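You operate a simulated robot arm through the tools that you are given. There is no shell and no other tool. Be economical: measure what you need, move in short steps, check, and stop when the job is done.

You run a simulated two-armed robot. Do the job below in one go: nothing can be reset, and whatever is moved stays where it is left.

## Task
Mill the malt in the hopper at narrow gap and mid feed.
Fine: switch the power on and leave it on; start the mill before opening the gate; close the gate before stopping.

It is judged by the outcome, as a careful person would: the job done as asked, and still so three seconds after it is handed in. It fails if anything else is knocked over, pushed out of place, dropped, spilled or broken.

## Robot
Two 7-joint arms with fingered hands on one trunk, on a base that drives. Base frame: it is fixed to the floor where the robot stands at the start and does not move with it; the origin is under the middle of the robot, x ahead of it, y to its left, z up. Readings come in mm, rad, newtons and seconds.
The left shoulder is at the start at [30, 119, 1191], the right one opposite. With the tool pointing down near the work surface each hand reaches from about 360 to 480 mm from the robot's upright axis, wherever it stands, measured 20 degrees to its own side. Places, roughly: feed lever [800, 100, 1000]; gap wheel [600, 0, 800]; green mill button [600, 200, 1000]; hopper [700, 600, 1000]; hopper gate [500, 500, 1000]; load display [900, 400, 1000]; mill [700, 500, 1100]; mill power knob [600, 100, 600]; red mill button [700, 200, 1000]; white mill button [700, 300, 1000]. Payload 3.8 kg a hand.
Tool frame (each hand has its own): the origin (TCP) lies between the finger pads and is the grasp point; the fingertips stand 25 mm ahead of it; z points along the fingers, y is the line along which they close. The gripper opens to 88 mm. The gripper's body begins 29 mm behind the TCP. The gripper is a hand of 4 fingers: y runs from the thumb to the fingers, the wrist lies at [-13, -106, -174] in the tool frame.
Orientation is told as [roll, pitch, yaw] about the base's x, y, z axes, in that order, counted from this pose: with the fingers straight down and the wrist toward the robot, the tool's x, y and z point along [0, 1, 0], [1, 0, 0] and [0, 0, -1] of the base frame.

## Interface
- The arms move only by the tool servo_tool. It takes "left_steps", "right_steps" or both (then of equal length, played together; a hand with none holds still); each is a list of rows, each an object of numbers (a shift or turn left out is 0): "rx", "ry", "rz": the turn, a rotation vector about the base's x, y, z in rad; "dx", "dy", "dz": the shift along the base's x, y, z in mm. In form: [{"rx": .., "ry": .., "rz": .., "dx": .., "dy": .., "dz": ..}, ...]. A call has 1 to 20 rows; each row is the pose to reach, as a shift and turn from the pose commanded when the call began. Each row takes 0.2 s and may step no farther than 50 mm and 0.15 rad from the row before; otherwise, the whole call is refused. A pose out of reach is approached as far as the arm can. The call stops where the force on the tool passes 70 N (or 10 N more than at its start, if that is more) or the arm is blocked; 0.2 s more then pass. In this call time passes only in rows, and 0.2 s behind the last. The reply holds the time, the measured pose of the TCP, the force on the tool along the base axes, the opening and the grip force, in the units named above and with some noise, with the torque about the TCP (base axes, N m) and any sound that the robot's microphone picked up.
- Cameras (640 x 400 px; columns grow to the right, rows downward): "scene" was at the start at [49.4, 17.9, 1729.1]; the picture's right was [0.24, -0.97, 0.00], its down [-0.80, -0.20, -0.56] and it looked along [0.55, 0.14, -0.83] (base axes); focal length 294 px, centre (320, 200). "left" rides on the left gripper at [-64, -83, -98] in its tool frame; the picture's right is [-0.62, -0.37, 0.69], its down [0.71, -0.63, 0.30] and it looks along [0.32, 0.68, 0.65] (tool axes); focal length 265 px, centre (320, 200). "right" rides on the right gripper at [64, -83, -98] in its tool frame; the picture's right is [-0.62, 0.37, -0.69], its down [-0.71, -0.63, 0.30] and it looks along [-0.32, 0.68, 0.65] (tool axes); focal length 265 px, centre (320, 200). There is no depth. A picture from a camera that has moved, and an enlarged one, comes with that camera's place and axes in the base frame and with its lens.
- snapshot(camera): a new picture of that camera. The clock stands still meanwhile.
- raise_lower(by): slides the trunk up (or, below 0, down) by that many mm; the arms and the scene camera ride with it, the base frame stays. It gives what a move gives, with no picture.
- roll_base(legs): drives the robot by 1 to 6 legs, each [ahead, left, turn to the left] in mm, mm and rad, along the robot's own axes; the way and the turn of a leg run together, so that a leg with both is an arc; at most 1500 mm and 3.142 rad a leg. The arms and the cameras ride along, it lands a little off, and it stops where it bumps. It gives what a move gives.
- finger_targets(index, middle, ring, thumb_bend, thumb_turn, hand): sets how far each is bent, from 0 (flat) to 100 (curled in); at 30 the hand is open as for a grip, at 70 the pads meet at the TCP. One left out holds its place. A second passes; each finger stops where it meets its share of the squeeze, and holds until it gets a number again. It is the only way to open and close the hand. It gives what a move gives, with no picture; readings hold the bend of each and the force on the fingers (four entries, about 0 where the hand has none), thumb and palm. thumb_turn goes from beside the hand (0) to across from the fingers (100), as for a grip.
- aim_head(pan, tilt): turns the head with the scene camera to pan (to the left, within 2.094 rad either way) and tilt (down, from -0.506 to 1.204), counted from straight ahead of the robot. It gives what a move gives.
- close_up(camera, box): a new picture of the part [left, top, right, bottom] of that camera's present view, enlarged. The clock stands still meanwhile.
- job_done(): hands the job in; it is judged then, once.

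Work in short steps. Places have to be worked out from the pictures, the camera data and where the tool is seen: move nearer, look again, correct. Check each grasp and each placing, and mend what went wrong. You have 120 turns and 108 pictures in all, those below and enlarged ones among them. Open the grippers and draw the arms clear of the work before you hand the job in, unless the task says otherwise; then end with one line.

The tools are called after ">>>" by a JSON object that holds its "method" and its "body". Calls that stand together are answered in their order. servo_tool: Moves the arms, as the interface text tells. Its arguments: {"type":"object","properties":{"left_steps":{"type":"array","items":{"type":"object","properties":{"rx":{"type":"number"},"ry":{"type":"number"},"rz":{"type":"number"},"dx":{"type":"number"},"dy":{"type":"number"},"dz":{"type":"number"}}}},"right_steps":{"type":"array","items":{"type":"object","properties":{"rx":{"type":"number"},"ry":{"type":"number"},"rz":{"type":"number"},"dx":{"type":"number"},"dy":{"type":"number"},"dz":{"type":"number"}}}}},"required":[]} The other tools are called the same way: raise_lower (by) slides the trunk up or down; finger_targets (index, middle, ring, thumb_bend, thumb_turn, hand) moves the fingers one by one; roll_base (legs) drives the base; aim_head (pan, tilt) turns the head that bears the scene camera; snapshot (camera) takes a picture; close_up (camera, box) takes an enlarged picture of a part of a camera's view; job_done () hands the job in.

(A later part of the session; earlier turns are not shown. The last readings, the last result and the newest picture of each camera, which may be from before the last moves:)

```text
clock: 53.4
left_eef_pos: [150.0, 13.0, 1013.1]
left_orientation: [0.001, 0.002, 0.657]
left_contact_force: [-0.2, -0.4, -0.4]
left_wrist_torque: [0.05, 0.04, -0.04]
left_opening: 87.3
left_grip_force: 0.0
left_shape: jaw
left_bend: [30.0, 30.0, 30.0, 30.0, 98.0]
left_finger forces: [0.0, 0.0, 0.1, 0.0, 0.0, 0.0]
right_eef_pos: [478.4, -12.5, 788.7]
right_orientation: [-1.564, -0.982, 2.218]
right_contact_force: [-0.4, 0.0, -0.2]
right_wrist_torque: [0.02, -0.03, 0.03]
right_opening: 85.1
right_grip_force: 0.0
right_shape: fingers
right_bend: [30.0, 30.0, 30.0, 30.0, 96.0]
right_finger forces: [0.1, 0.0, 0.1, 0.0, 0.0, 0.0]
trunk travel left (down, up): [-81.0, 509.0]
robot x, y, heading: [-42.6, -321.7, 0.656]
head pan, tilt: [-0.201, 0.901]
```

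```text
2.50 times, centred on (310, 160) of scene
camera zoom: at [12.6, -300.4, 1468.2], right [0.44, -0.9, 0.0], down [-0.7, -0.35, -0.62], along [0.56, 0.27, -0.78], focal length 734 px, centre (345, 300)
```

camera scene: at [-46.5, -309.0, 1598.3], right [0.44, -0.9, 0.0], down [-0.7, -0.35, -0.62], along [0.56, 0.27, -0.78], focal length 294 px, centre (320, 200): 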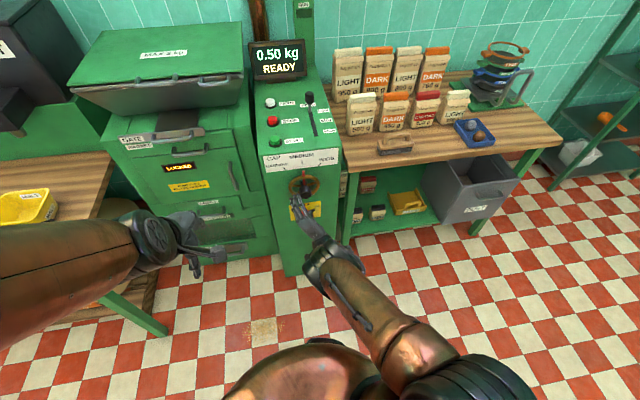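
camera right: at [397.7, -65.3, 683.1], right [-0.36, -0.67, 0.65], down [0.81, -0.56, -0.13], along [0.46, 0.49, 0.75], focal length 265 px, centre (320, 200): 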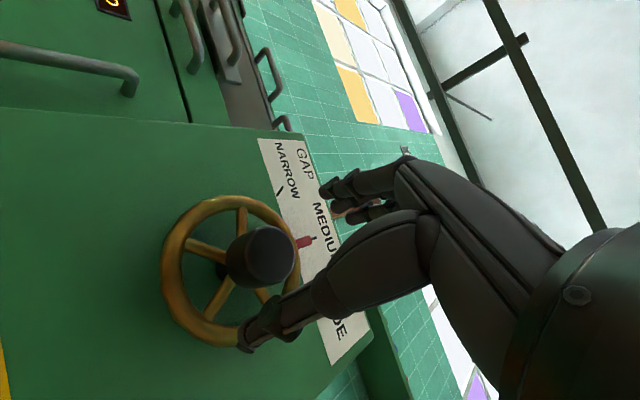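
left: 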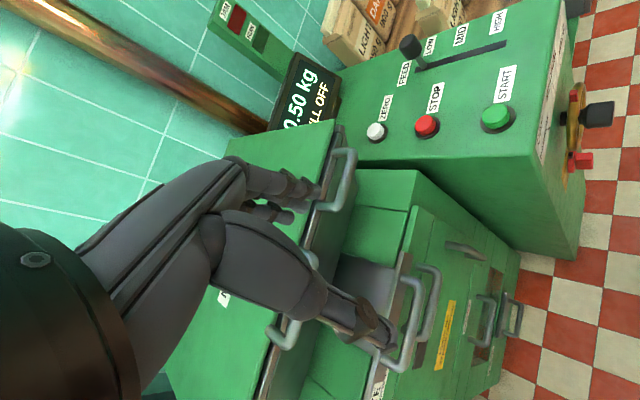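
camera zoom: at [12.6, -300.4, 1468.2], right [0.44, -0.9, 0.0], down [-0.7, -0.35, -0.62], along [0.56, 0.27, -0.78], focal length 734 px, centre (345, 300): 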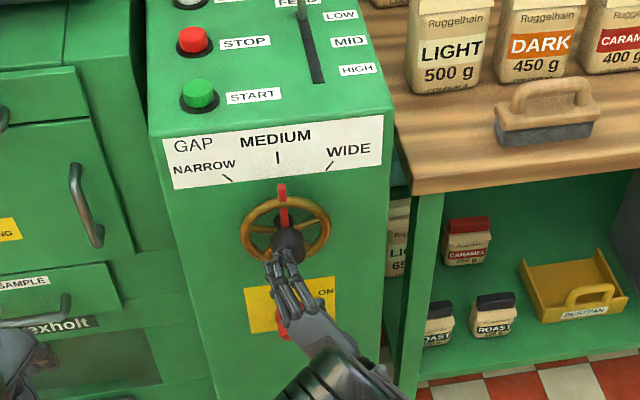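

TCP at (f370, l−304, z789), hub front at about (f442, l−301, z794). Raise 4 mm and advance 58 mm.

>>> {"method": "raise_lower", "body": {"by": 4}}

>>> {"method": "roll_base", "body": {"legs": [[58, 2, 0]]}}

>>> {"method": "snapshot", "body": {"camera": "right"}}

>>> {"method": "close_up", "body": {"camera": "scene", "box": [250, 100, 370, 240]}}

```text
clock: 54.0
left_eef_pos: [148.5, 11.6, 1017.1]
left_orientation: [-0.001, 0.003, 0.659]
left_contact_force: [-0.5, -0.3, -0.5]
left_wrist_torque: [0.0, -0.01, 0.02]
left_opening: 87.7
left_grip_force: 0.1
left_shape: jaw
left_bend: [30.0, 30.0, 30.0, 30.0, 98.0]
left_finger forces: [0.0, 0.1, 0.1, 0.0, 0.0, 0.0]
right_eef_pos: [477.3, -12.2, 793.5]
right_orientation: [-1.566, -0.98, 2.221]
right_contact_force: [-0.8, -0.7, 0.6]
right_wrist_torque: [-0.01, 0.02, 0.01]
right_opening: 85.2
right_grip_force: 0.0
right_shape: fingers
right_bend: [30.0, 30.0, 30.0, 30.0, 96.0]
right_finger forces: [0.1, 0.0, 0.0, 0.0, 0.0, 0.1]
trunk travel left (down, up): [-85.0, 505.0]
robot x, y, heading: [-40.4, -321.8, 0.661]
head pan, tilt: [-0.201, 0.901]
```

```text
clock: 54.9
left_eef_pos: [195.9, 48.9, 1016.9]
left_orientation: [0.0, 0.004, 0.657]
left_contact_force: [0.6, -0.3, 0.1]
left_wrist_torque: [0.0, 0.01, 0.0]
left_opening: 87.4
left_grip_force: 0.2
left_shape: jaw
left_bend: [30.0, 30.0, 30.0, 30.0, 98.0]
left_finger forces: [0.1, 0.0, 0.0, 0.0, 0.1, 0.0]
right_eef_pos: [524.4, 25.7, 793.1]
right_orientation: [-1.563, -0.98, 2.217]
right_contact_force: [0.0, 0.0, -0.4]
right_wrist_torque: [0.04, 0.01, 0.04]
right_opening: 85.3
right_grip_force: 0.1
right_shape: fingers
right_bend: [30.0, 30.0, 30.0, 30.0, 96.0]
right_finger forces: [0.2, 0.0, 0.1, 0.0, 0.0, 0.0]
trunk travel left (down, up): [-85.0, 505.0]
robot x, y, heading: [6.5, -287.0, 0.658]
head pan, tilt: [-0.201, 0.901]
```

```text
53 pictures are left
camera right: at [442.7, -27.6, 687.1], right [-0.36, -0.67, 0.65], down [0.81, -0.57, -0.13], along [0.45, 0.49, 0.75], focal length 265 px, centre (320, 200)
```

right: 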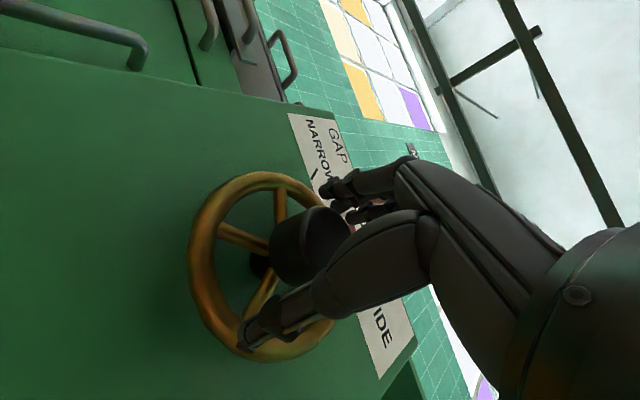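

```text
2.86 times, centred on (310, 170) of scene
camera zoom: at [57.4, -262.0, 1472.2], right [0.44, -0.9, 0.0], down [-0.7, -0.35, -0.62], along [0.56, 0.27, -0.78], focal length 839 px, centre (349, 286)
```

zoom: 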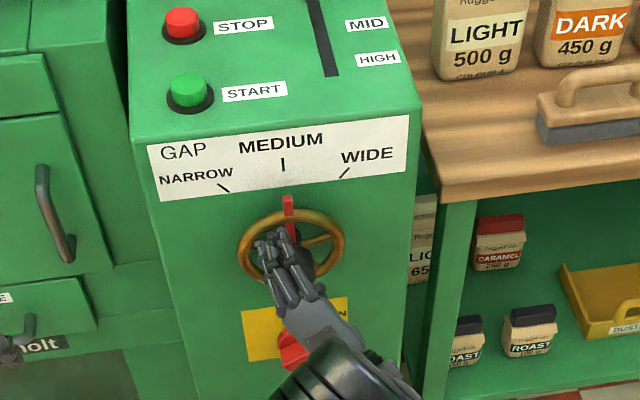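

Hub lies between fingers. I partially close, advance 10 mm, then grip.

>>> {"method": "finger_targets", "body": {"hand": "right", "index": 40, "middle": 40, "ring": 40, "thumb_bend": 40}}

>>> {"method": "roll_base", "body": {"legs": [[10, 0, 0]]}}

>>> {"method": "finger_targets", "body": {"hand": "right", "index": 75, "middle": 75, "ring": 75, "thumb_bend": 75}}

>>> {"method": "snapshot", "body": {"camera": "right"}}

```text
clock: 55.9
left_eef_pos: [194.5, 49.4, 1017.7]
left_orientation: [0.001, 0.003, 0.657]
left_contact_force: [-1.1, -0.9, 0.4]
left_wrist_torque: [0.03, 0.01, 0.0]
left_opening: 87.6
left_grip_force: 0.1
left_shape: jaw
left_bend: [30.0, 30.0, 30.0, 30.0, 98.0]
left_finger forces: [0.0, 0.0, 0.0, 0.0, 0.1, 0.0]
right_eef_pos: [523.1, 24.6, 794.0]
right_orientation: [-1.566, -0.98, 2.219]
right_contact_force: [0.0, 0.1, 0.5]
right_wrist_torque: [-0.03, 0.01, 0.03]
right_opening: 64.5
right_grip_force: 0.1
right_shape: fingers
right_bend: [40.0, 40.0, 40.0, 40.0, 97.0]
right_finger forces: [0.1, 0.1, 0.0, 0.0, 0.0, 0.0]
trunk travel left (down, up): [-85.0, 505.0]
robot x, y, heading: [2.9, -286.1, 0.656]
head pan, tilt: [-0.201, 0.901]
```

```text
clock: 56.7
left_eef_pos: [200.5, 53.1, 1017.5]
left_orientation: [0.001, -0.002, 0.658]
left_contact_force: [-0.8, 0.7, 0.3]
left_wrist_torque: [0.01, 0.02, 0.0]
left_opening: 87.6
left_grip_force: 0.0
left_shape: jaw
left_bend: [30.0, 30.0, 30.0, 30.0, 98.0]
left_finger forces: [0.0, 0.0, 0.1, 0.1, 0.0, 0.0]
right_eef_pos: [529.8, 30.6, 795.0]
right_orientation: [-1.566, -0.981, 2.223]
right_contact_force: [-16.6, -11.8, -0.7]
right_wrist_torque: [0.44, -0.58, 0.26]
right_opening: 63.9
right_grip_force: 9.7
right_shape: fingers
right_bend: [40.0, 36.0, 40.0, 40.0, 97.0]
right_finger forces: [0.1, 18.6, 0.0, 0.0, 0.9, 0.0]
trunk travel left (down, up): [-85.0, 505.0]
robot x, y, heading: [14.4, -279.1, 0.655]
head pan, tilt: [-0.201, 0.901]
```

```text
clock: 57.7
left_eef_pos: [199.4, 53.3, 1020.0]
left_orientation: [-0.002, 0.0, 0.658]
left_contact_force: [-1.1, -0.2, -0.1]
left_wrist_torque: [0.01, -0.01, 0.0]
left_opening: 87.5
left_grip_force: 0.0
left_shape: jaw
left_bend: [30.0, 30.0, 30.0, 30.0, 98.0]
left_finger forces: [0.0, 0.0, 0.1, 0.0, 0.0, 0.0]
right_eef_pos: [527.6, 29.9, 795.8]
right_orientation: [-1.574, -0.983, 2.228]
right_contact_force: [-23.9, -12.7, 10.1]
right_wrist_torque: [-0.22, 0.19, 0.02]
right_opening: 31.9
right_grip_force: 35.2
right_shape: fingers
right_bend: [55.0, 52.0, 72.0, 57.0, 98.0]
right_finger forces: [17.9, 8.4, 7.1, 0.0, 36.5, 0.0]
trunk travel left (down, up): [-85.0, 505.0]
robot x, y, heading: [11.4, -279.9, 0.655]
head pan, tilt: [-0.201, 0.901]
```

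```text
51 pictures are left
camera right: at [447.0, -23.3, 689.2], right [-0.36, -0.67, 0.65], down [0.82, -0.56, -0.13], along [0.45, 0.49, 0.75], focal length 265 px, centre (320, 200)
```

right: 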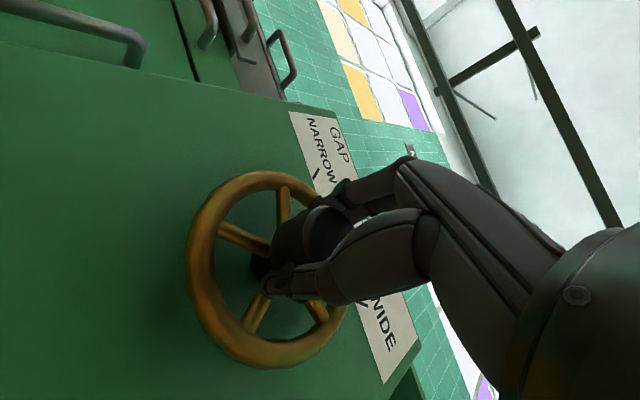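

Hub gripped at 35 N. I roll counter-clockwise 0.6 rad and check the pointer.

>>> {"method": "servo_tool", "body": {"right_steps": [{"rx": -0.095, "ry": -0.074}, {"rx": -0.19, "ry": -0.148}, {"rx": -0.285, "ry": -0.222}, {"rx": -0.38, "ry": -0.296}, {"rx": -0.473, "ry": -0.369}]}}

>>> {"method": "snapshot", "body": {"camera": "right"}}

>>> {"method": "close_up", "body": {"camera": "scene", "box": [250, 100, 370, 240]}}

```text
clock: 58.9
left_eef_pos: [198.4, 53.6, 1018.8]
left_orientation: [-0.002, -0.002, 0.657]
left_contact_force: [1.1, -0.6, 0.4]
left_wrist_torque: [-0.03, -0.02, -0.01]
left_opening: 87.4
left_grip_force: 0.0
left_shape: jaw
left_bend: [30.0, 30.0, 30.0, 30.0, 98.0]
left_finger forces: [0.0, 0.0, 0.0, 0.0, 0.0, 0.1]
right_eef_pos: [527.8, 30.2, 795.7]
right_orientation: [-1.576, -0.381, 2.229]
right_contact_force: [-30.4, -14.2, 5.4]
right_wrist_torque: [-0.36, 0.49, -1.01]
right_opening: 31.8
right_grip_force: 38.4
right_shape: fingers
right_bend: [55.0, 53.0, 73.0, 59.0, 97.0]
right_finger forces: [9.1, 8.1, 6.5, 0.0, 53.9, 0.0]
trunk travel left (down, up): [-85.0, 505.0]
robot x, y, heading: [11.3, -280.0, 0.656]
head pan, tilt: [-0.201, 0.901]
```

```text
50 pictures are left
camera right: at [484.1, -71.4, 702.7], right [-0.62, -0.34, 0.71], down [0.76, -0.49, 0.43], along [0.2, 0.81, 0.56], focal length 265 px, centre (320, 200)
```

right: 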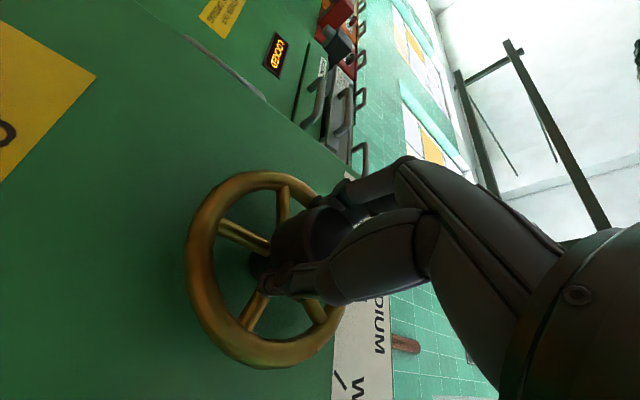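

```text
2.86 times, centred on (310, 170) of scene
camera zoom: at [59.1, -259.4, 1472.4], right [0.44, -0.9, 0.0], down [-0.7, -0.34, -0.62], along [0.56, 0.27, -0.78], focal length 839 px, centre (349, 286)
```

zoom: 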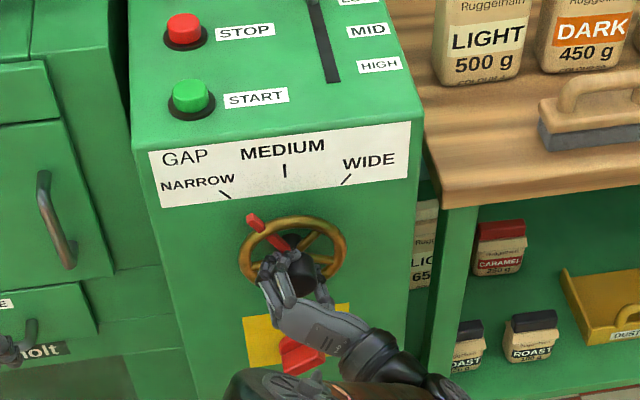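

Ticks work out at about ±33–35°; pointer appears at ~28–30°. I add 0.09 rad, then release and back off to check.

>>> {"method": "servo_tool", "body": {"right_steps": [{"rx": -0.071, "ry": -0.055}]}}

>>> {"method": "close_up", "body": {"camera": "scene", "box": [270, 120, 340, 200]}}

```text
clock: 59.3
left_eef_pos: [199.2, 53.3, 1016.5]
left_orientation: [-0.002, -0.004, 0.658]
left_contact_force: [0.0, 0.4, -0.3]
left_wrist_torque: [0.0, 0.01, -0.02]
left_opening: 87.7
left_grip_force: 0.1
left_shape: jaw
left_bend: [30.0, 30.0, 30.0, 30.0, 98.0]
left_finger forces: [0.0, 0.0, 0.0, 0.1, 0.0, 0.0]
right_eef_pos: [527.7, 29.8, 793.8]
right_orientation: [-1.577, -0.289, 2.23]
right_contact_force: [-33.5, -15.3, 4.2]
right_wrist_torque: [-0.39, 0.37, -1.08]
right_opening: 31.9
right_grip_force: 39.6
right_shape: fingers
right_bend: [55.0, 53.0, 73.0, 59.0, 97.0]
right_finger forces: [9.3, 7.9, 6.6, 0.0, 56.0, 0.0]
trunk travel left (down, up): [-85.0, 505.0]
robot x, y, heading: [7.4, -278.8, 0.654]
head pan, tilt: [-0.201, 0.901]
```

```text
5.00 times, centred on (305, 160) of scene
camera zoom: at [59.0, -259.5, 1472.5], right [0.44, -0.9, 0.0], down [-0.7, -0.34, -0.62], along [0.56, 0.27, -0.78], focal length 1468 px, centre (395, 400)
```

zoom: 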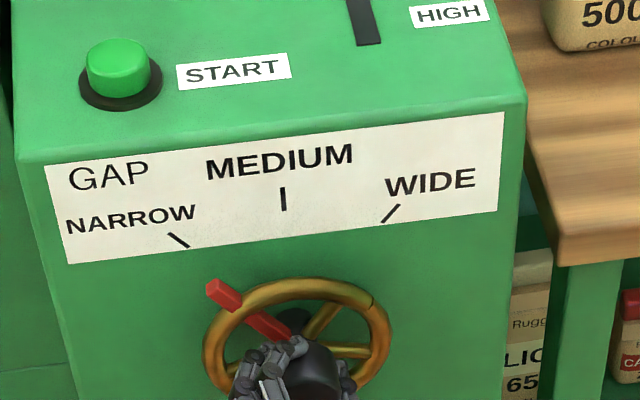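

Pointer slope now suggests ~39°, slightly beyond the tick (~34–35°). I turn back 0.08 rad, then release.

>>> {"method": "servo_tool", "body": {"right_steps": [{"rx": 0.063, "ry": 0.049}]}}

>>> {"method": "finger_targets", "body": {"hand": "right", "index": 30, "middle": 30, "ring": 30, "thumb_bend": 30}}

>>> {"method": "roll_base", "body": {"legs": [[-120, 0, 0]]}}

>>> {"method": "close_up", "body": {"camera": "scene", "box": [260, 90, 340, 180]}}

>>> {"method": "snapshot", "body": {"camera": "right"}}

```text
clock: 59.7
left_eef_pos: [198.5, 53.3, 1019.2]
left_orientation: [-0.003, 0.0, 0.658]
left_contact_force: [0.2, -2.0, -0.1]
left_wrist_torque: [0.0, 0.02, -0.02]
left_opening: 87.4
left_grip_force: 0.0
left_shape: jaw
left_bend: [30.0, 30.0, 30.0, 30.0, 98.0]
left_finger forces: [0.0, 0.0, 0.1, 0.0, 0.0, 0.0]
right_eef_pos: [527.1, 29.4, 794.7]
right_orientation: [-1.576, -0.372, 2.227]
right_contact_force: [-31.5, -13.8, 3.6]
right_wrist_torque: [-0.37, 0.5, -1.0]
right_opening: 31.7
right_grip_force: 39.0
right_shape: fingers
right_bend: [55.0, 53.0, 73.0, 59.0, 97.0]
right_finger forces: [9.7, 7.9, 6.2, 0.0, 54.1, 0.1]
trunk travel left (down, up): [-85.0, 505.0]
robot x, y, heading: [10.8, -277.5, 0.654]
head pan, tilt: [-0.201, 0.901]
```

```text
clock: 60.7
left_eef_pos: [202.2, 55.3, 1017.6]
left_orientation: [-0.001, 0.002, 0.658]
left_contact_force: [0.9, 0.6, 0.0]
left_wrist_torque: [-0.03, 0.04, -0.04]
left_opening: 87.5
left_grip_force: 0.1
left_shape: jaw
left_bend: [30.0, 30.0, 30.0, 30.0, 98.0]
left_finger forces: [0.1, 0.0, 0.0, 0.0, 0.0, 0.1]
right_eef_pos: [530.8, 31.0, 793.0]
right_orientation: [-1.572, -0.372, 2.224]
right_contact_force: [-0.7, -0.5, 0.9]
right_wrist_torque: [-0.01, 0.01, -0.02]
right_opening: 84.6
right_grip_force: 0.4
right_shape: fingers
right_bend: [30.0, 30.0, 30.0, 30.0, 96.0]
right_finger forces: [0.0, 0.3, 0.0, 0.0, 0.5, 0.0]
trunk travel left (down, up): [-85.0, 505.0]
robot x, y, heading: [13.3, -276.6, 0.656]
head pan, tilt: [-0.201, 0.901]
```

```text
clock: 61.9
left_eef_pos: [106.6, -19.5, 1018.3]
left_orientation: [-0.001, 0.0, 0.657]
left_contact_force: [0.4, -0.2, -0.5]
left_wrist_torque: [0.01, 0.0, 0.01]
left_opening: 87.7
left_grip_force: 0.1
left_shape: jaw
left_bend: [30.0, 30.0, 30.0, 30.0, 98.0]
left_finger forces: [0.0, 0.0, 0.1, 0.0, 0.0, 0.1]
right_eef_pos: [435.6, -42.1, 793.7]
right_orientation: [-1.574, -0.372, 2.225]
right_contact_force: [0.1, -0.2, -0.6]
right_wrist_torque: [-0.02, 0.02, 0.03]
right_opening: 84.5
right_grip_force: 0.1
right_shape: fingers
right_bend: [30.0, 30.0, 30.0, 30.0, 96.0]
right_finger forces: [0.0, 0.0, 0.0, 0.1, 0.1, 0.1]
trunk travel left (down, up): [-85.0, 505.0]
robot x, y, heading: [-82.0, -351.6, 0.66]
head pan, tilt: [-0.201, 0.901]
```

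```text
4.44 times, centred on (300, 135) of scene
camera zoom: at [-33.2, -331.9, 1472.4], right [0.44, -0.9, 0.0], down [-0.7, -0.34, -0.62], along [0.56, 0.27, -0.78], focal length 1304 px, centre (409, 489)
```

zoom: 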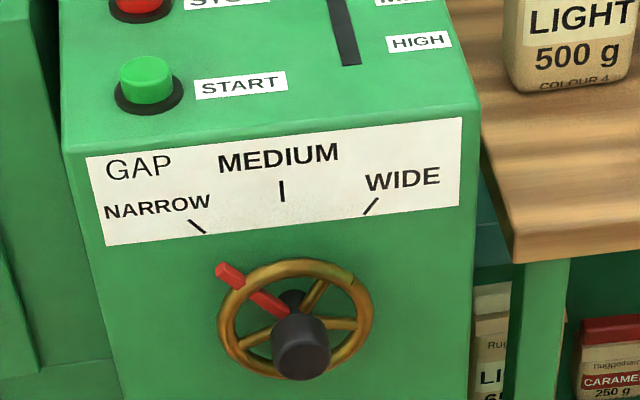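

```text
46 pictures are left
camera right: at [391.1, -144.9, 702.6], right [-0.62, -0.33, 0.71], down [0.76, -0.49, 0.44], along [0.2, 0.81, 0.55], focal length 265 px, centre (320, 200)
```

right: 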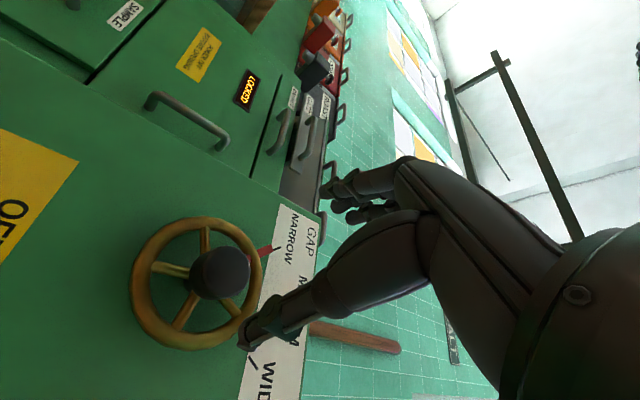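

Gap pointer sits at NARROW (~35°). Next the feed lever (f≈698, l≈−366, z≈1001): I'll grip it laterally from the front and pull to MID with the base. Raise and align first.

>>> {"method": "servo_tool", "body": {"right_steps": [{"rx": -0.08, "ry": -0.062}, {"rx": -0.16, "ry": -0.124}, {"rx": -0.237, "ry": -0.184}]}}

>>> {"method": "raise_lower", "body": {"by": 220}}

>>> {"method": "roll_base", "body": {"legs": [[0, -65, 0], [230, 0, 0]]}}

>>> {"method": "snapshot", "body": {"camera": "right"}}

>>> {"method": "snapshot", "body": {"camera": "scene"}}

```text
clock: 62.7
left_eef_pos: [106.3, -17.2, 1017.0]
left_orientation: [0.0, 0.002, 0.658]
left_contact_force: [0.1, 0.8, -0.5]
left_wrist_torque: [-0.02, -0.01, 0.03]
left_opening: 87.7
left_grip_force: 0.0
left_shape: jaw
left_bend: [30.0, 30.0, 30.0, 30.0, 98.0]
left_finger forces: [0.1, 0.0, 0.0, 0.1, 0.0, 0.0]
right_eef_pos: [435.8, -41.0, 792.4]
right_orientation: [-1.574, -0.069, 2.225]
right_contact_force: [-0.7, -0.2, 0.0]
right_wrist_torque: [0.05, -0.03, -0.01]
right_opening: 84.7
right_grip_force: 0.1
right_shape: fingers
right_bend: [30.0, 30.0, 30.0, 30.0, 96.0]
right_finger forces: [0.0, 0.1, 0.1, 0.1, 0.0, 0.0]
trunk travel left (down, up): [-85.0, 505.0]
robot x, y, heading: [-82.4, -351.6, 0.656]
head pan, tilt: [-0.201, 0.901]
```

```text
clock: 65.0
left_eef_pos: [107.0, -18.3, 1238.2]
left_orientation: [0.0, 0.002, 0.658]
left_contact_force: [0.3, -0.2, 1.3]
left_wrist_torque: [0.0, -0.02, -0.03]
left_opening: 87.6
left_grip_force: 0.0
left_shape: jaw
left_bend: [30.0, 30.0, 30.0, 30.0, 98.0]
left_finger forces: [0.0, 0.1, 0.0, 0.0, 0.0, 0.1]
right_eef_pos: [435.4, -42.4, 1013.9]
right_orientation: [-1.574, -0.073, 2.226]
right_contact_force: [0.1, -0.9, 0.4]
right_wrist_torque: [-0.04, -0.04, -0.04]
right_opening: 84.7
right_grip_force: 0.0
right_shape: fingers
right_bend: [30.0, 30.0, 30.0, 30.0, 96.0]
right_finger forces: [0.0, 0.0, 0.0, 0.1, 0.0, 0.1]
trunk travel left (down, up): [-305.0, 285.0]
robot x, y, heading: [-81.9, -353.9, 0.661]
head pan, tilt: [-0.201, 0.901]
```

```text
clock: 67.4
left_eef_pos: [330.8, 69.8, 1237.4]
left_orientation: [0.001, 0.002, 0.656]
left_contact_force: [0.2, 1.9, 0.0]
left_wrist_torque: [0.02, -0.01, -0.01]
left_opening: 87.6
left_grip_force: 0.1
left_shape: jaw
left_bend: [30.0, 30.0, 30.0, 30.0, 98.0]
left_finger forces: [0.0, 0.0, 0.0, 0.1, 0.0, 0.1]
right_eef_pos: [659.2, 46.4, 1014.1]
right_orientation: [-1.575, -0.072, 2.225]
right_contact_force: [0.0, 0.7, -0.2]
right_wrist_torque: [0.03, -0.01, 0.04]
right_opening: 84.6
right_grip_force: 0.0
right_shape: fingers
right_bend: [30.0, 30.0, 30.0, 30.0, 96.0]
right_finger forces: [0.0, 0.0, 0.0, 0.0, 0.0, 0.0]
trunk travel left (down, up): [-305.0, 285.0]
robot x, y, heading: [138.3, -259.7, 0.653]
head pan, tilt: [-0.201, 0.901]
```

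```text
45 pictures are left
camera right: at [629.9, -74.9, 941.3], right [-0.75, -0.17, 0.64], down [0.65, -0.36, 0.67], along [0.12, 0.92, 0.37], focal length 265 px, centre (320, 200)
```

right: 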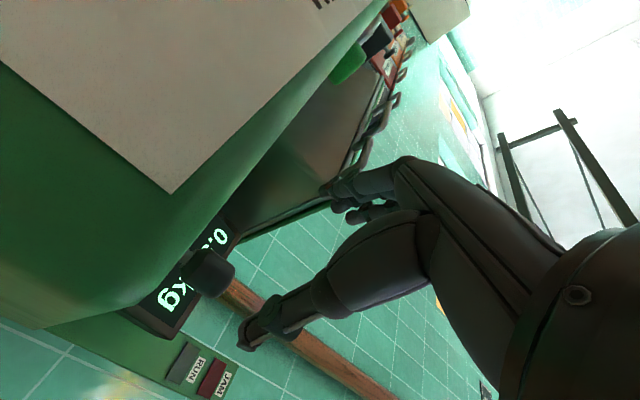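

```text
44 pictures are left
camera scene: at [191.9, -241.0, 1692.2], right [0.44, -0.9, 0.0], down [-0.7, -0.34, -0.62], along [0.56, 0.27, -0.78], focal length 294 px, centre (320, 200)
```

scene: 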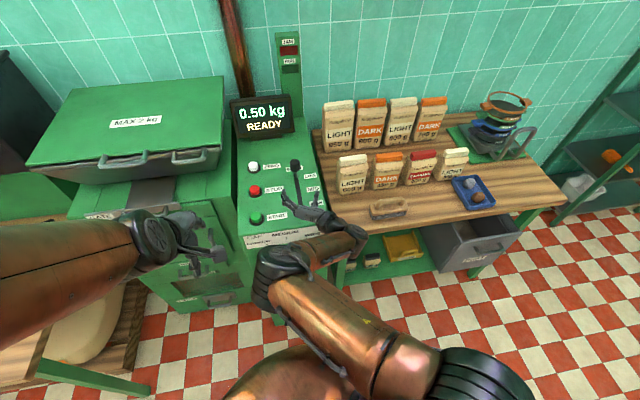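

TCP at (f549, l−369, z1014); lever knob at about (f698, l−366, z1009), aligned. I advance 110 mm and look.

>>> {"method": "roll_base", "body": {"legs": [[110, 0, 0]]}}

>>> {"method": "close_up", "body": {"camera": "scene", "box": [220, 110, 380, 270]}}

>>> {"method": "snapshot", "body": {"camera": "right"}}

```text
clock: 68.5
left_eef_pos: [418.8, 136.1, 1237.6]
left_orientation: [0.0, 0.002, 0.658]
left_contact_force: [0.0, 0.6, 0.4]
left_wrist_torque: [0.0, 0.0, 0.01]
left_opening: 87.3
left_grip_force: 0.1
left_shape: jaw
left_bend: [30.0, 30.0, 30.0, 30.0, 98.0]
left_finger forces: [0.0, 0.0, 0.0, 0.0, 0.1, 0.0]
right_eef_pos: [746.4, 111.2, 1013.6]
right_orientation: [-1.577, -0.071, 2.222]
right_contact_force: [1.2, -9.6, 2.4]
right_wrist_torque: [-1.09, -0.04, 0.58]
right_opening: 84.6
right_grip_force: 0.0
right_shape: fingers
right_bend: [30.0, 30.0, 30.0, 30.0, 96.0]
right_finger forces: [0.1, 0.0, 0.1, 0.0, 0.0, 0.0]
trunk travel left (down, up): [-305.0, 285.0]
robot x, y, heading: [227.2, -195.9, 0.654]
head pan, tilt: [-0.201, 0.901]
```

```text
2.50 times, centred on (300, 190) of scene
camera zoom: at [279.3, -175.6, 1692.3], right [0.44, -0.9, 0.0], down [-0.71, -0.34, -0.62], along [0.56, 0.27, -0.78], focal length 734 px, centre (370, 225)
```

zoom: 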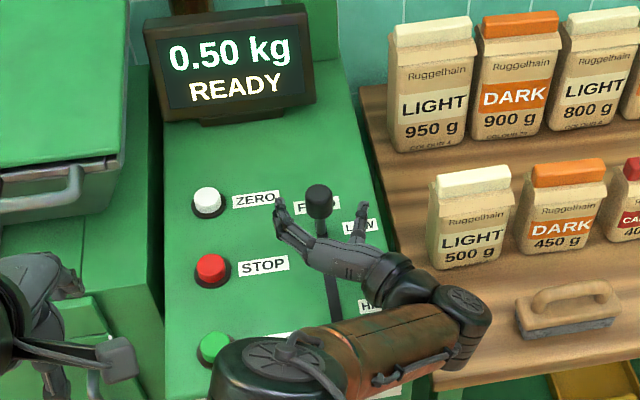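

```text
42 pictures are left
camera right: at [717.7, -10.0, 941.5], right [-0.75, -0.16, 0.64], down [0.65, -0.36, 0.67], along [0.12, 0.92, 0.37], focal length 265 px, centre (320, 200)
```

right: 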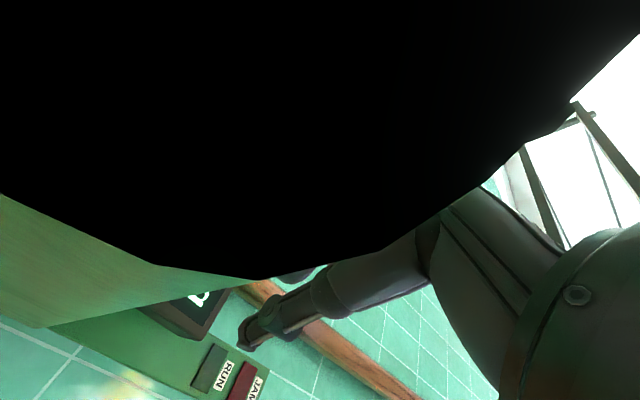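

A light side contact (~10 N): the camera side of the hand brushes the console's right edge. I back off 70 mm and tilt the hand 0.4 rad downward so its rear rises clear.

>>> {"method": "roll_base", "body": {"legs": [[-80, 0, 0]]}}

>>> {"method": "servo_tool", "body": {"right_steps": [{"rx": -0.082, "ry": 0.105, "dz": 5}, {"rx": -0.164, "ry": 0.21, "dz": 10}, {"rx": -0.246, "ry": 0.316, "dz": 10}]}}

>>> {"method": "snapshot", "body": {"camera": "right"}}

>>> {"method": "close_up", "body": {"camera": "scene", "box": [220, 110, 380, 270]}}

```text
clock: 69.6
left_eef_pos: [352.4, 86.7, 1238.0]
left_orientation: [0.0, 0.0, 0.657]
left_contact_force: [1.0, 0.1, 0.0]
left_wrist_torque: [0.01, -0.01, -0.04]
left_opening: 87.4
left_grip_force: 0.0
left_shape: jaw
left_bend: [30.0, 30.0, 30.0, 30.0, 98.0]
left_finger forces: [0.0, 0.1, 0.1, 0.0, 0.1, 0.0]
right_eef_pos: [681.4, 61.3, 1013.8]
right_orientation: [-1.574, -0.071, 2.223]
right_contact_force: [0.1, -0.9, -0.6]
right_wrist_torque: [-0.07, 0.0, -0.02]
right_opening: 84.7
right_grip_force: 0.0
right_shape: fingers
right_bend: [30.0, 30.0, 30.0, 30.0, 96.0]
right_finger forces: [0.1, 0.0, 0.0, 0.0, 0.1, 0.1]
trunk travel left (down, up): [-305.0, 285.0]
robot x, y, heading: [163.8, -249.1, 0.654]
head pan, tilt: [-0.201, 0.901]
```

```text
clock: 70.4
left_eef_pos: [354.4, 87.9, 1238.2]
left_orientation: [-0.001, 0.002, 0.655]
left_contact_force: [0.4, -0.3, -0.4]
left_wrist_torque: [-0.01, 0.01, -0.04]
left_opening: 87.5
left_grip_force: 0.1
left_shape: jaw
left_bend: [30.0, 30.0, 30.0, 30.0, 98.0]
left_finger forces: [0.0, 0.1, 0.1, 0.0, 0.1, 0.0]
right_eef_pos: [658.3, 66.5, 1024.3]
right_orientation: [-1.422, -0.093, 2.18]
right_contact_force: [0.7, -0.7, -0.1]
right_wrist_torque: [0.01, -0.03, -0.01]
right_opening: 84.9
right_grip_force: 0.1
right_shape: fingers
right_bend: [30.0, 30.0, 30.0, 30.0, 96.0]
right_finger forces: [0.0, 0.1, 0.0, 0.1, 0.0, 0.0]
right hand out of reach, approached as far as the arm can: row 1, 2, 3
trunk travel left (down, up): [-305.0, 285.0]
robot x, y, heading: [161.2, -244.9, 0.656]
head pan, tilt: [-0.201, 0.901]
```

```text
41 pictures are left
camera right: at [615.8, -58.6, 967.0], right [-0.66, -0.09, 0.75], down [0.73, -0.33, 0.6], along [0.19, 0.94, 0.29], focal length 265 px, centre (320, 200)
```

right: 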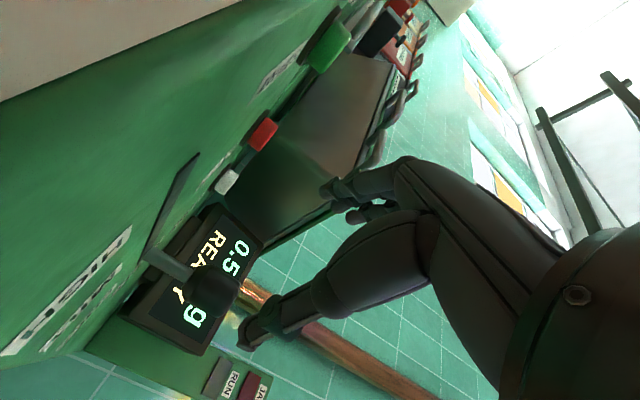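

```text
2.50 times, centred on (300, 190) of scene
camera zoom: at [215.2, -223.1, 1692.3], right [0.44, -0.9, 0.0], down [-0.7, -0.34, -0.62], along [0.56, 0.27, -0.78], focal length 734 px, centre (370, 225)
```

zoom: 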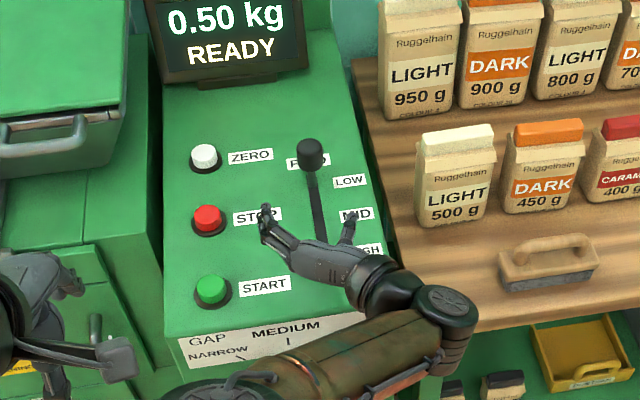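

The hand is now 10 mm higher with less droop; gripping the knob's upper part should work. I shift right 17 and forward 70, watching the force.

>>> {"method": "roll_base", "body": {"legs": [[75, -16, 0]]}}

>>> {"method": "snapshot", "body": {"camera": "right"}}

```text
clock: 71.5
left_eef_pos: [425.3, 121.5, 1236.8]
left_orientation: [-0.002, 0.005, 0.655]
left_contact_force: [-0.9, 0.4, -0.2]
left_wrist_torque: [0.0, 0.0, 0.02]
left_opening: 87.7
left_grip_force: 0.0
left_shape: jaw
left_bend: [30.0, 30.0, 30.0, 30.0, 98.0]
left_finger forces: [0.0, 0.1, 0.0, 0.1, 0.0, 0.1]
right_eef_pos: [729.0, 99.6, 1024.0]
right_orientation: [-1.421, -0.093, 2.18]
right_contact_force: [0.7, 0.1, -1.0]
right_wrist_torque: [-0.02, -0.02, -0.02]
right_opening: 84.8
right_grip_force: 0.0
right_shape: fingers
right_bend: [30.0, 30.0, 30.0, 30.0, 96.0]
right_finger forces: [0.0, 0.0, 0.1, 0.1, 0.1, 0.1]
trunk travel left (down, up): [-305.0, 285.0]
robot x, y, heading: [235.9, -214.7, 0.653]
head pan, tilt: [-0.201, 0.901]
```

```text
39 pictures are left
camera right: at [686.7, -25.6, 966.1], right [-0.66, -0.09, 0.75], down [0.73, -0.33, 0.6], along [0.19, 0.94, 0.29], focal length 265 px, centre (320, 200)
```

right: 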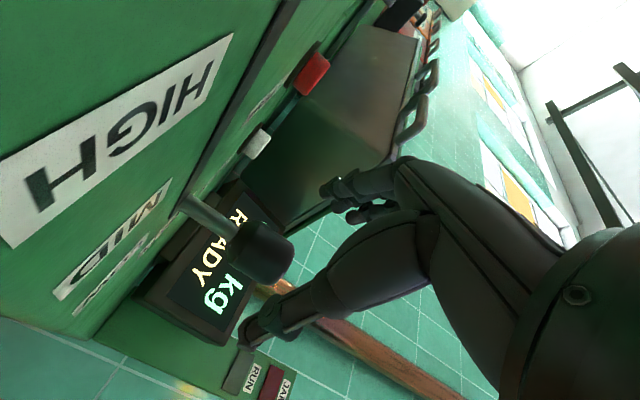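

Clear now; the knob is between finger lines at about (f690, l−369, z1010). Advance 52 mm, then close.

>>> {"method": "roll_base", "body": {"legs": [[52, 0, 0]]}}

>>> {"method": "snapshot", "body": {"camera": "right"}}

>>> {"method": "close_up", "body": {"camera": "scene", "box": [220, 110, 380, 270]}}

```text
clock: 72.4
left_eef_pos: [467.7, 155.2, 1236.9]
left_orientation: [0.002, 0.004, 0.656]
left_contact_force: [0.6, -0.5, 0.0]
left_wrist_torque: [0.0, 0.04, 0.0]
left_opening: 87.7
left_grip_force: 0.0
left_shape: jaw
left_bend: [30.0, 30.0, 30.0, 30.0, 98.0]
left_finger forces: [0.0, 0.0, 0.1, 0.0, 0.1, 0.0]
right_eef_pos: [769.8, 131.7, 1023.9]
right_orientation: [-1.419, -0.092, 2.179]
right_contact_force: [0.5, 0.9, -0.2]
right_wrist_torque: [-0.01, -0.03, 0.01]
right_opening: 84.7
right_grip_force: 0.1
right_shape: fingers
right_bend: [30.0, 30.0, 30.0, 30.0, 96.0]
right_finger forces: [0.0, 0.0, 0.0, 0.1, 0.1, 0.0]
trunk travel left (down, up): [-305.0, 285.0]
robot x, y, heading: [274.5, -177.3, 0.656]
head pan, tilt: [-0.201, 0.901]
```

```text
38 pictures are left
camera right: at [728.2, 6.4, 966.2], right [-0.66, -0.09, 0.75], down [0.73, -0.33, 0.6], along [0.19, 0.94, 0.28], focal length 265 px, centre (320, 200)
```

right: 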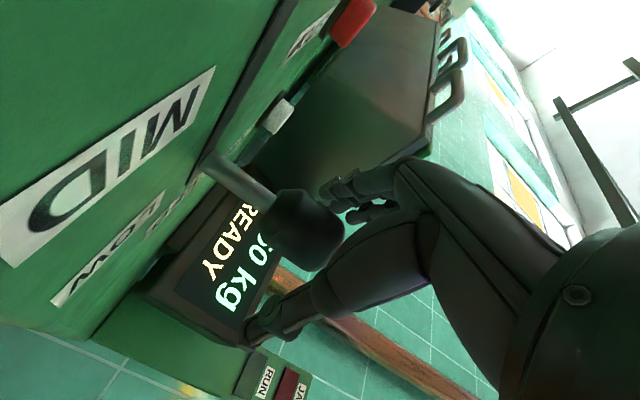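

```text
2.50 times, centred on (300, 190) of scene
camera zoom: at [328.3, -157.2, 1692.2], right [0.44, -0.9, 0.0], down [-0.71, -0.34, -0.62], along [0.56, 0.27, -0.78], focal length 734 px, centre (370, 225)
```

zoom: 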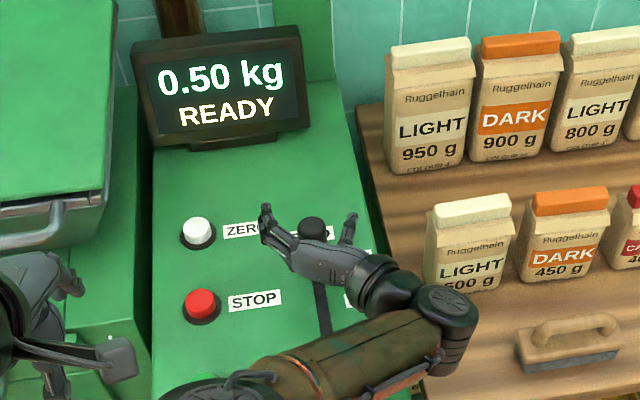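

Knob is between the fingers, display still READY. Close on it.

>>> {"method": "finger_targets", "body": {"hand": "right", "index": 70, "middle": 70, "ring": 70, "thumb_bend": 70}}

>>> {"method": "close_up", "body": {"camera": "scene", "box": [240, 110, 360, 240]}}

```text
clock: 73.4
left_eef_pos: [465.3, 152.1, 1237.0]
left_orientation: [0.0, 0.001, 0.654]
left_contact_force: [0.0, -0.2, 0.1]
left_wrist_torque: [0.0, 0.02, 0.0]
left_opening: 87.6
left_grip_force: 0.0
left_shape: jaw
left_bend: [30.0, 30.0, 30.0, 30.0, 98.0]
left_finger forces: [0.1, 0.1, 0.0, 0.1, 0.0, 0.0]
right_eef_pos: [769.1, 129.5, 1024.9]
right_orientation: [-1.423, -0.092, 2.18]
right_contact_force: [-0.2, -1.5, 1.2]
right_wrist_torque: [0.04, 0.03, 0.01]
right_opening: 16.2
right_grip_force: 7.1
right_shape: fingers
right_bend: [62.0, 70.0, 70.0, 63.0, 100.0]
right_finger forces: [6.7, 0.0, 0.0, 0.0, 8.0, 0.0]
trunk travel left (down, up): [-305.0, 285.0]
robot x, y, heading: [273.7, -183.3, 0.651]
head pan, tilt: [-0.201, 0.901]
```

```text
3.08 times, centred on (300, 175) of scene
camera zoom: at [326.1, -159.4, 1692.3], right [0.44, -0.9, 0.0], down [-0.7, -0.34, -0.62], along [0.56, 0.27, -0.78], focal length 903 px, centre (382, 277)
```

zoom: 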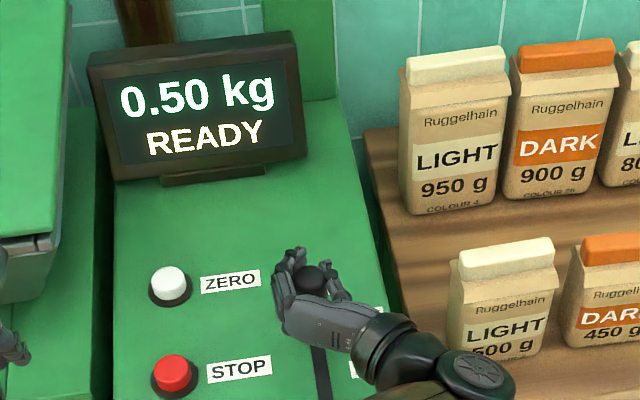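

Index and thumb hold the knob lightly, fingers wrapped around. I pull back 52 mm slowly with the base and check.

>>> {"method": "roll_base", "body": {"legs": [[-52, 0, 0]]}}

>>> {"method": "close_up", "body": {"camera": "scene", "box": [230, 100, 370, 240]}}

>>> {"method": "snapshot", "body": {"camera": "right"}}

```text
clock: 74.3
left_eef_pos: [423.5, 120.4, 1238.1]
left_orientation: [0.0, -0.002, 0.655]
left_contact_force: [-0.1, -0.7, 0.3]
left_wrist_torque: [-0.03, -0.01, 0.01]
left_opening: 87.6
left_grip_force: 0.1
left_shape: jaw
left_bend: [30.0, 30.0, 30.0, 30.0, 98.0]
left_finger forces: [0.0, 0.0, 0.1, 0.1, 0.1, 0.0]
right_eef_pos: [726.6, 98.1, 1026.0]
right_orientation: [-1.422, -0.092, 2.18]
right_contact_force: [-2.4, 1.7, -1.2]
right_wrist_torque: [0.02, 0.02, 0.05]
right_opening: 16.4
right_grip_force: 7.4
right_shape: fingers
right_bend: [61.0, 70.0, 70.0, 64.0, 100.0]
right_finger forces: [8.2, 0.1, 0.1, 0.0, 6.5, 0.0]
trunk travel left (down, up): [-305.0, 285.0]
robot x, y, heading: [233.7, -212.1, 0.657]
head pan, tilt: [-0.201, 0.901]
```

```text
2.86 times, centred on (300, 170) of scene
camera zoom: at [282.8, -191.7, 1692.4], right [0.44, -0.9, 0.0], down [-0.7, -0.34, -0.62], along [0.56, 0.27, -0.78], focal length 839 px, centre (377, 286)
```

zoom: 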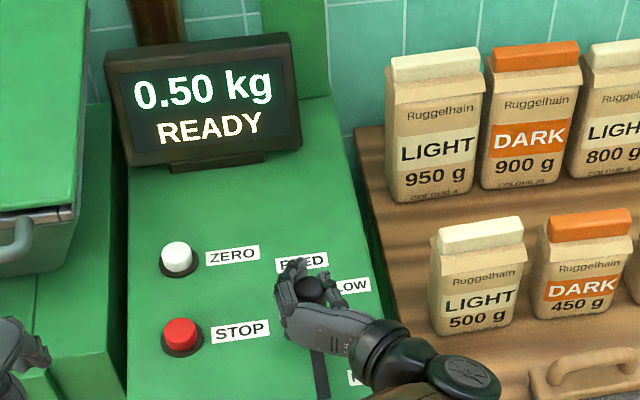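

```text
34 pictures are left
camera right: at [684.7, -26.8, 967.6], right [-0.66, -0.09, 0.75], down [0.73, -0.33, 0.6], along [0.19, 0.94, 0.29], focal length 265 px, centre (320, 200)
```

right: 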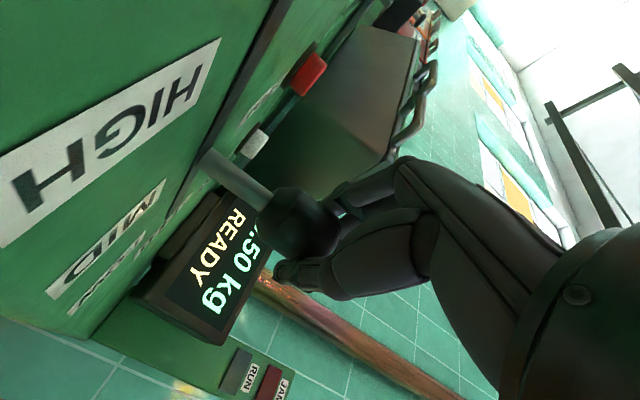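

Lever followed the hand by ~53 mm. I release and back off to read its position.

>>> {"method": "finger_targets", "body": {"hand": "right", "index": 30, "middle": 30, "ring": 30, "thumb_bend": 30}}

>>> {"method": "roll_base", "body": {"legs": [[-130, 0, 0]]}}

>>> {"method": "close_up", "body": {"camera": "scene", "box": [220, 90, 350, 220]}}

```text
clock: 75.3
left_eef_pos: [425.9, 121.9, 1238.1]
left_orientation: [0.0, 0.0, 0.653]
left_contact_force: [-0.8, 0.3, -0.3]
left_wrist_torque: [0.0, -0.01, 0.04]
left_opening: 87.7
left_grip_force: 0.1
left_shape: jaw
left_bend: [30.0, 30.0, 30.0, 30.0, 98.0]
left_finger forces: [0.0, 0.0, 0.1, 0.0, 0.0, 0.0]
right_eef_pos: [727.7, 99.1, 1024.9]
right_orientation: [-1.421, -0.093, 2.179]
right_contact_force: [0.0, 0.2, -0.2]
right_wrist_torque: [0.03, 0.01, -0.01]
right_opening: 84.4
right_grip_force: 0.1
right_shape: fingers
right_bend: [30.0, 30.0, 30.0, 30.0, 96.0]
right_finger forces: [0.0, 0.1, 0.1, 0.1, 0.0, 0.1]
trunk travel left (down, up): [-305.0, 285.0]
robot x, y, heading: [232.0, -215.1, 0.649]
head pan, tilt: [-0.201, 0.901]
```

```text
clock: 76.6
left_eef_pos: [321.0, 43.6, 1238.4]
left_orientation: [-0.001, 0.001, 0.656]
left_contact_force: [-1.4, 0.3, -1.0]
left_wrist_torque: [0.0, 0.01, 0.01]
left_opening: 87.4
left_grip_force: 0.2
left_shape: jaw
left_bend: [30.0, 30.0, 30.0, 30.0, 98.0]
left_finger forces: [0.0, 0.1, 0.0, 0.0, 0.1, 0.1]
right_eef_pos: [623.9, 20.9, 1025.0]
right_orientation: [-1.422, -0.092, 2.182]
right_contact_force: [0.4, 0.2, 0.3]
right_wrist_torque: [0.02, 0.01, -0.01]
right_opening: 84.6
right_grip_force: 0.1
right_shape: fingers
right_bend: [30.0, 30.0, 30.0, 30.0, 96.0]
right_finger forces: [0.0, 0.1, 0.0, 0.0, 0.0, 0.0]
trunk travel left (down, up): [-305.0, 285.0]
robot x, y, heading: [130.2, -290.4, 0.653]
head pan, tilt: [-0.201, 0.901]
```

```text
3.08 times, centred on (285, 155) of scene
camera zoom: at [181.6, -269.5, 1692.3], right [0.44, -0.9, 0.0], down [-0.7, -0.34, -0.62], along [0.56, 0.27, -0.78], focal length 903 px, centre (428, 338)
```

zoom: 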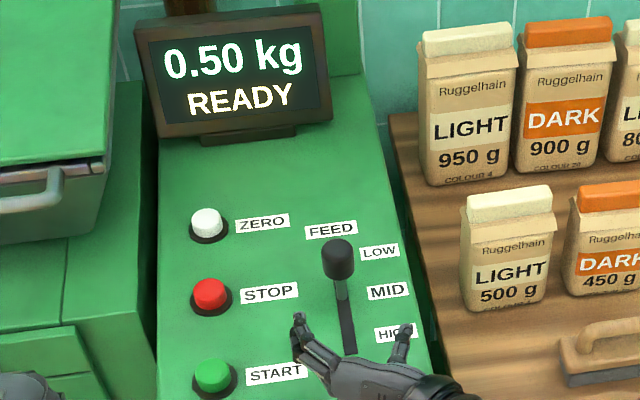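

Stem stands at the MID row. Next I restore the right hand to fingers-down, drawing it back toward the robot as it turns.

>>> {"method": "servo_tool", "body": {"right_steps": [{"dx": -11, "dy": -8, "dz": 8, "rx": -0.087, "ry": 0.112}, {"dx": -22, "dy": -17, "dz": 16, "rx": -0.174, "ry": 0.224}, {"dx": -33, "dy": -25, "dz": 24, "rx": -0.261, "ry": 0.335}, {"dx": -44, "dy": -34, "dz": 32, "rx": -0.348, "ry": 0.447}, {"dx": -55, "dy": -42, "dz": 40, "rx": -0.435, "ry": 0.558}, {"dx": -66, "dy": -51, "dz": 48, "rx": -0.522, "ry": 0.67}, {"dx": -77, "dy": -59, "dz": 56, "rx": -0.609, "ry": 0.782}, {"dx": -88, "dy": -68, "dz": 60, "rx": -0.696, "ry": 0.893}, {"dx": -95, "dy": -74, "dz": 60, "rx": -0.783, "ry": 1.005}, {"dx": -103, "dy": -80, "dz": 60, "rx": -0.861, "ry": 1.105}]}}

>>> {"method": "snapshot", "body": {"camera": "scene"}}

```text
clock: 77.9
left_eef_pos: [322.4, 42.1, 1236.9]
left_orientation: [0.0, 0.001, 0.655]
left_contact_force: [0.5, 0.5, -0.2]
left_wrist_torque: [0.0, -0.01, 0.0]
left_opening: 87.6
left_grip_force: 0.0
left_shape: jaw
left_bend: [30.0, 30.0, 30.0, 30.0, 98.0]
left_finger forces: [0.0, 0.0, 0.0, 0.1, 0.0, 0.1]
right_eef_pos: [442.7, -68.7, 905.0]
right_orientation: [-0.82, -0.145, 1.907]
right_contact_force: [-0.4, 0.9, 0.6]
right_wrist_torque: [0.01, 0.03, 0.02]
right_opening: 85.3
right_grip_force: 0.0
right_shape: fingers
right_bend: [30.0, 30.0, 30.0, 30.0, 96.0]
right_finger forces: [0.0, 0.1, 0.1, 0.1, 0.0, 0.0]
right hand out of reach, approached as far as the arm can: row 1, 2, 3, 4, 5, 6
trunk travel left (down, up): [-305.0, 285.0]
robot x, y, heading: [129.8, -293.5, 0.656]
head pan, tilt: [-0.201, 0.901]
stopped in row 6 (right hand): the arm was blocked; the commanded pose is now the measured one
```

```text
32 pictures are left
camera scene: at [183.7, -268.0, 1692.2], right [0.44, -0.9, 0.0], down [-0.71, -0.34, -0.62], along [0.56, 0.27, -0.78], focal length 294 px, centre (320, 200)
```

scene: 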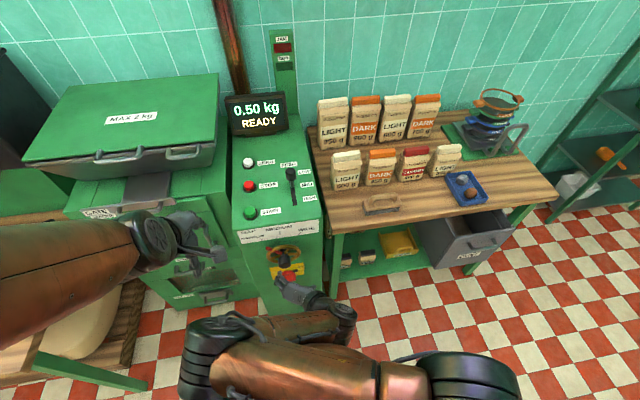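

The arm got blocked mid-turn with the hand 47° down. That tilt suffices for pressing. I lift the right hand straight up to clear the console.

>>> {"method": "servo_tool", "body": {"right_steps": [{"dz": 40}, {"dz": 80}, {"dz": 120}, {"dz": 160}, {"dz": 200}]}}

>>> {"method": "finger_targets", "body": {"hand": "right", "index": 70, "middle": 70, "ring": 70, "thumb_bend": 70}}

>>> {"method": "snapshot", "body": {"camera": "scene"}}

```text
clock: 79.3
left_eef_pos: [321.3, 42.6, 1238.0]
left_orientation: [-0.002, 0.002, 0.654]
left_contact_force: [0.3, -0.3, 0.1]
left_wrist_torque: [0.0, 0.03, 0.02]
left_opening: 87.6
left_grip_force: 0.1
left_shape: jaw
left_bend: [30.0, 30.0, 30.0, 30.0, 98.0]
left_finger forces: [0.1, 0.1, 0.1, 0.1, 0.0, 0.0]
right_eef_pos: [428.6, -83.1, 1041.2]
right_orientation: [-0.879, -0.148, 1.779]
right_contact_force: [-0.8, 0.4, -0.8]
right_wrist_torque: [0.01, 0.02, 0.02]
right_opening: 85.1
right_grip_force: 0.0
right_shape: fingers
right_bend: [30.0, 30.0, 30.0, 30.0, 96.0]
right_finger forces: [0.1, 0.1, 0.0, 0.0, 0.0, 0.1]
right hand out of reach, approached as far as the arm can: row 1, 2, 3, 4, 5
trunk travel left (down, up): [-305.0, 285.0]
robot x, y, heading: [130.0, -294.6, 0.65]
head pan, tilt: [-0.201, 0.901]
stopped in row 5 (right hand): the arm was blocked; the commanded pose is now the measured one
```

```text
clock: 80.3
left_eef_pos: [321.0, 42.7, 1237.2]
left_orientation: [0.0, -0.001, 0.655]
left_contact_force: [0.6, 0.4, 0.7]
left_wrist_torque: [-0.01, 0.02, -0.01]
left_opening: 87.5
left_grip_force: 0.1
left_shape: jaw
left_bend: [30.0, 30.0, 30.0, 30.0, 98.0]
left_finger forces: [0.0, 0.0, 0.0, 0.0, 0.0, 0.0]
right_eef_pos: [427.6, -84.6, 1040.9]
right_orientation: [-0.877, -0.148, 1.779]
right_contact_force: [-0.2, -0.3, -0.5]
right_wrist_torque: [0.01, -0.01, 0.0]
right_opening: 0.0
right_grip_force: 0.0
right_shape: fingers
right_bend: [70.0, 70.0, 70.0, 70.0, 100.0]
right_finger forces: [0.0, 0.2, 0.1, 0.0, 0.0, 0.0]
trunk travel left (down, up): [-305.0, 285.0]
robot x, y, heading: [127.4, -291.2, 0.655]
head pan, tilt: [-0.201, 0.901]
```

```text
31 pictures are left
camera scene: at [182.3, -269.0, 1692.3], right [0.44, -0.9, 0.0], down [-0.7, -0.34, -0.62], along [0.56, 0.27, -0.78], focal length 294 px, centre (320, 200)
```

scene: 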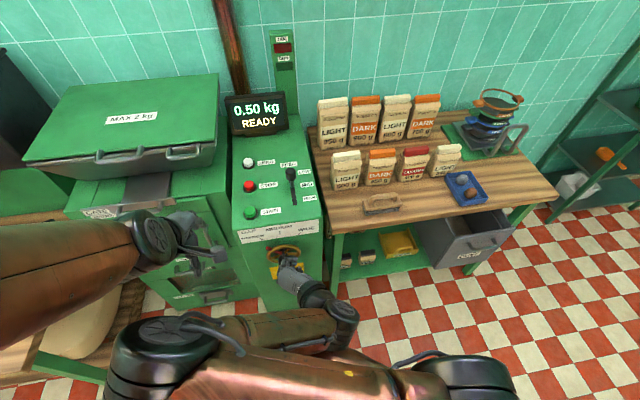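

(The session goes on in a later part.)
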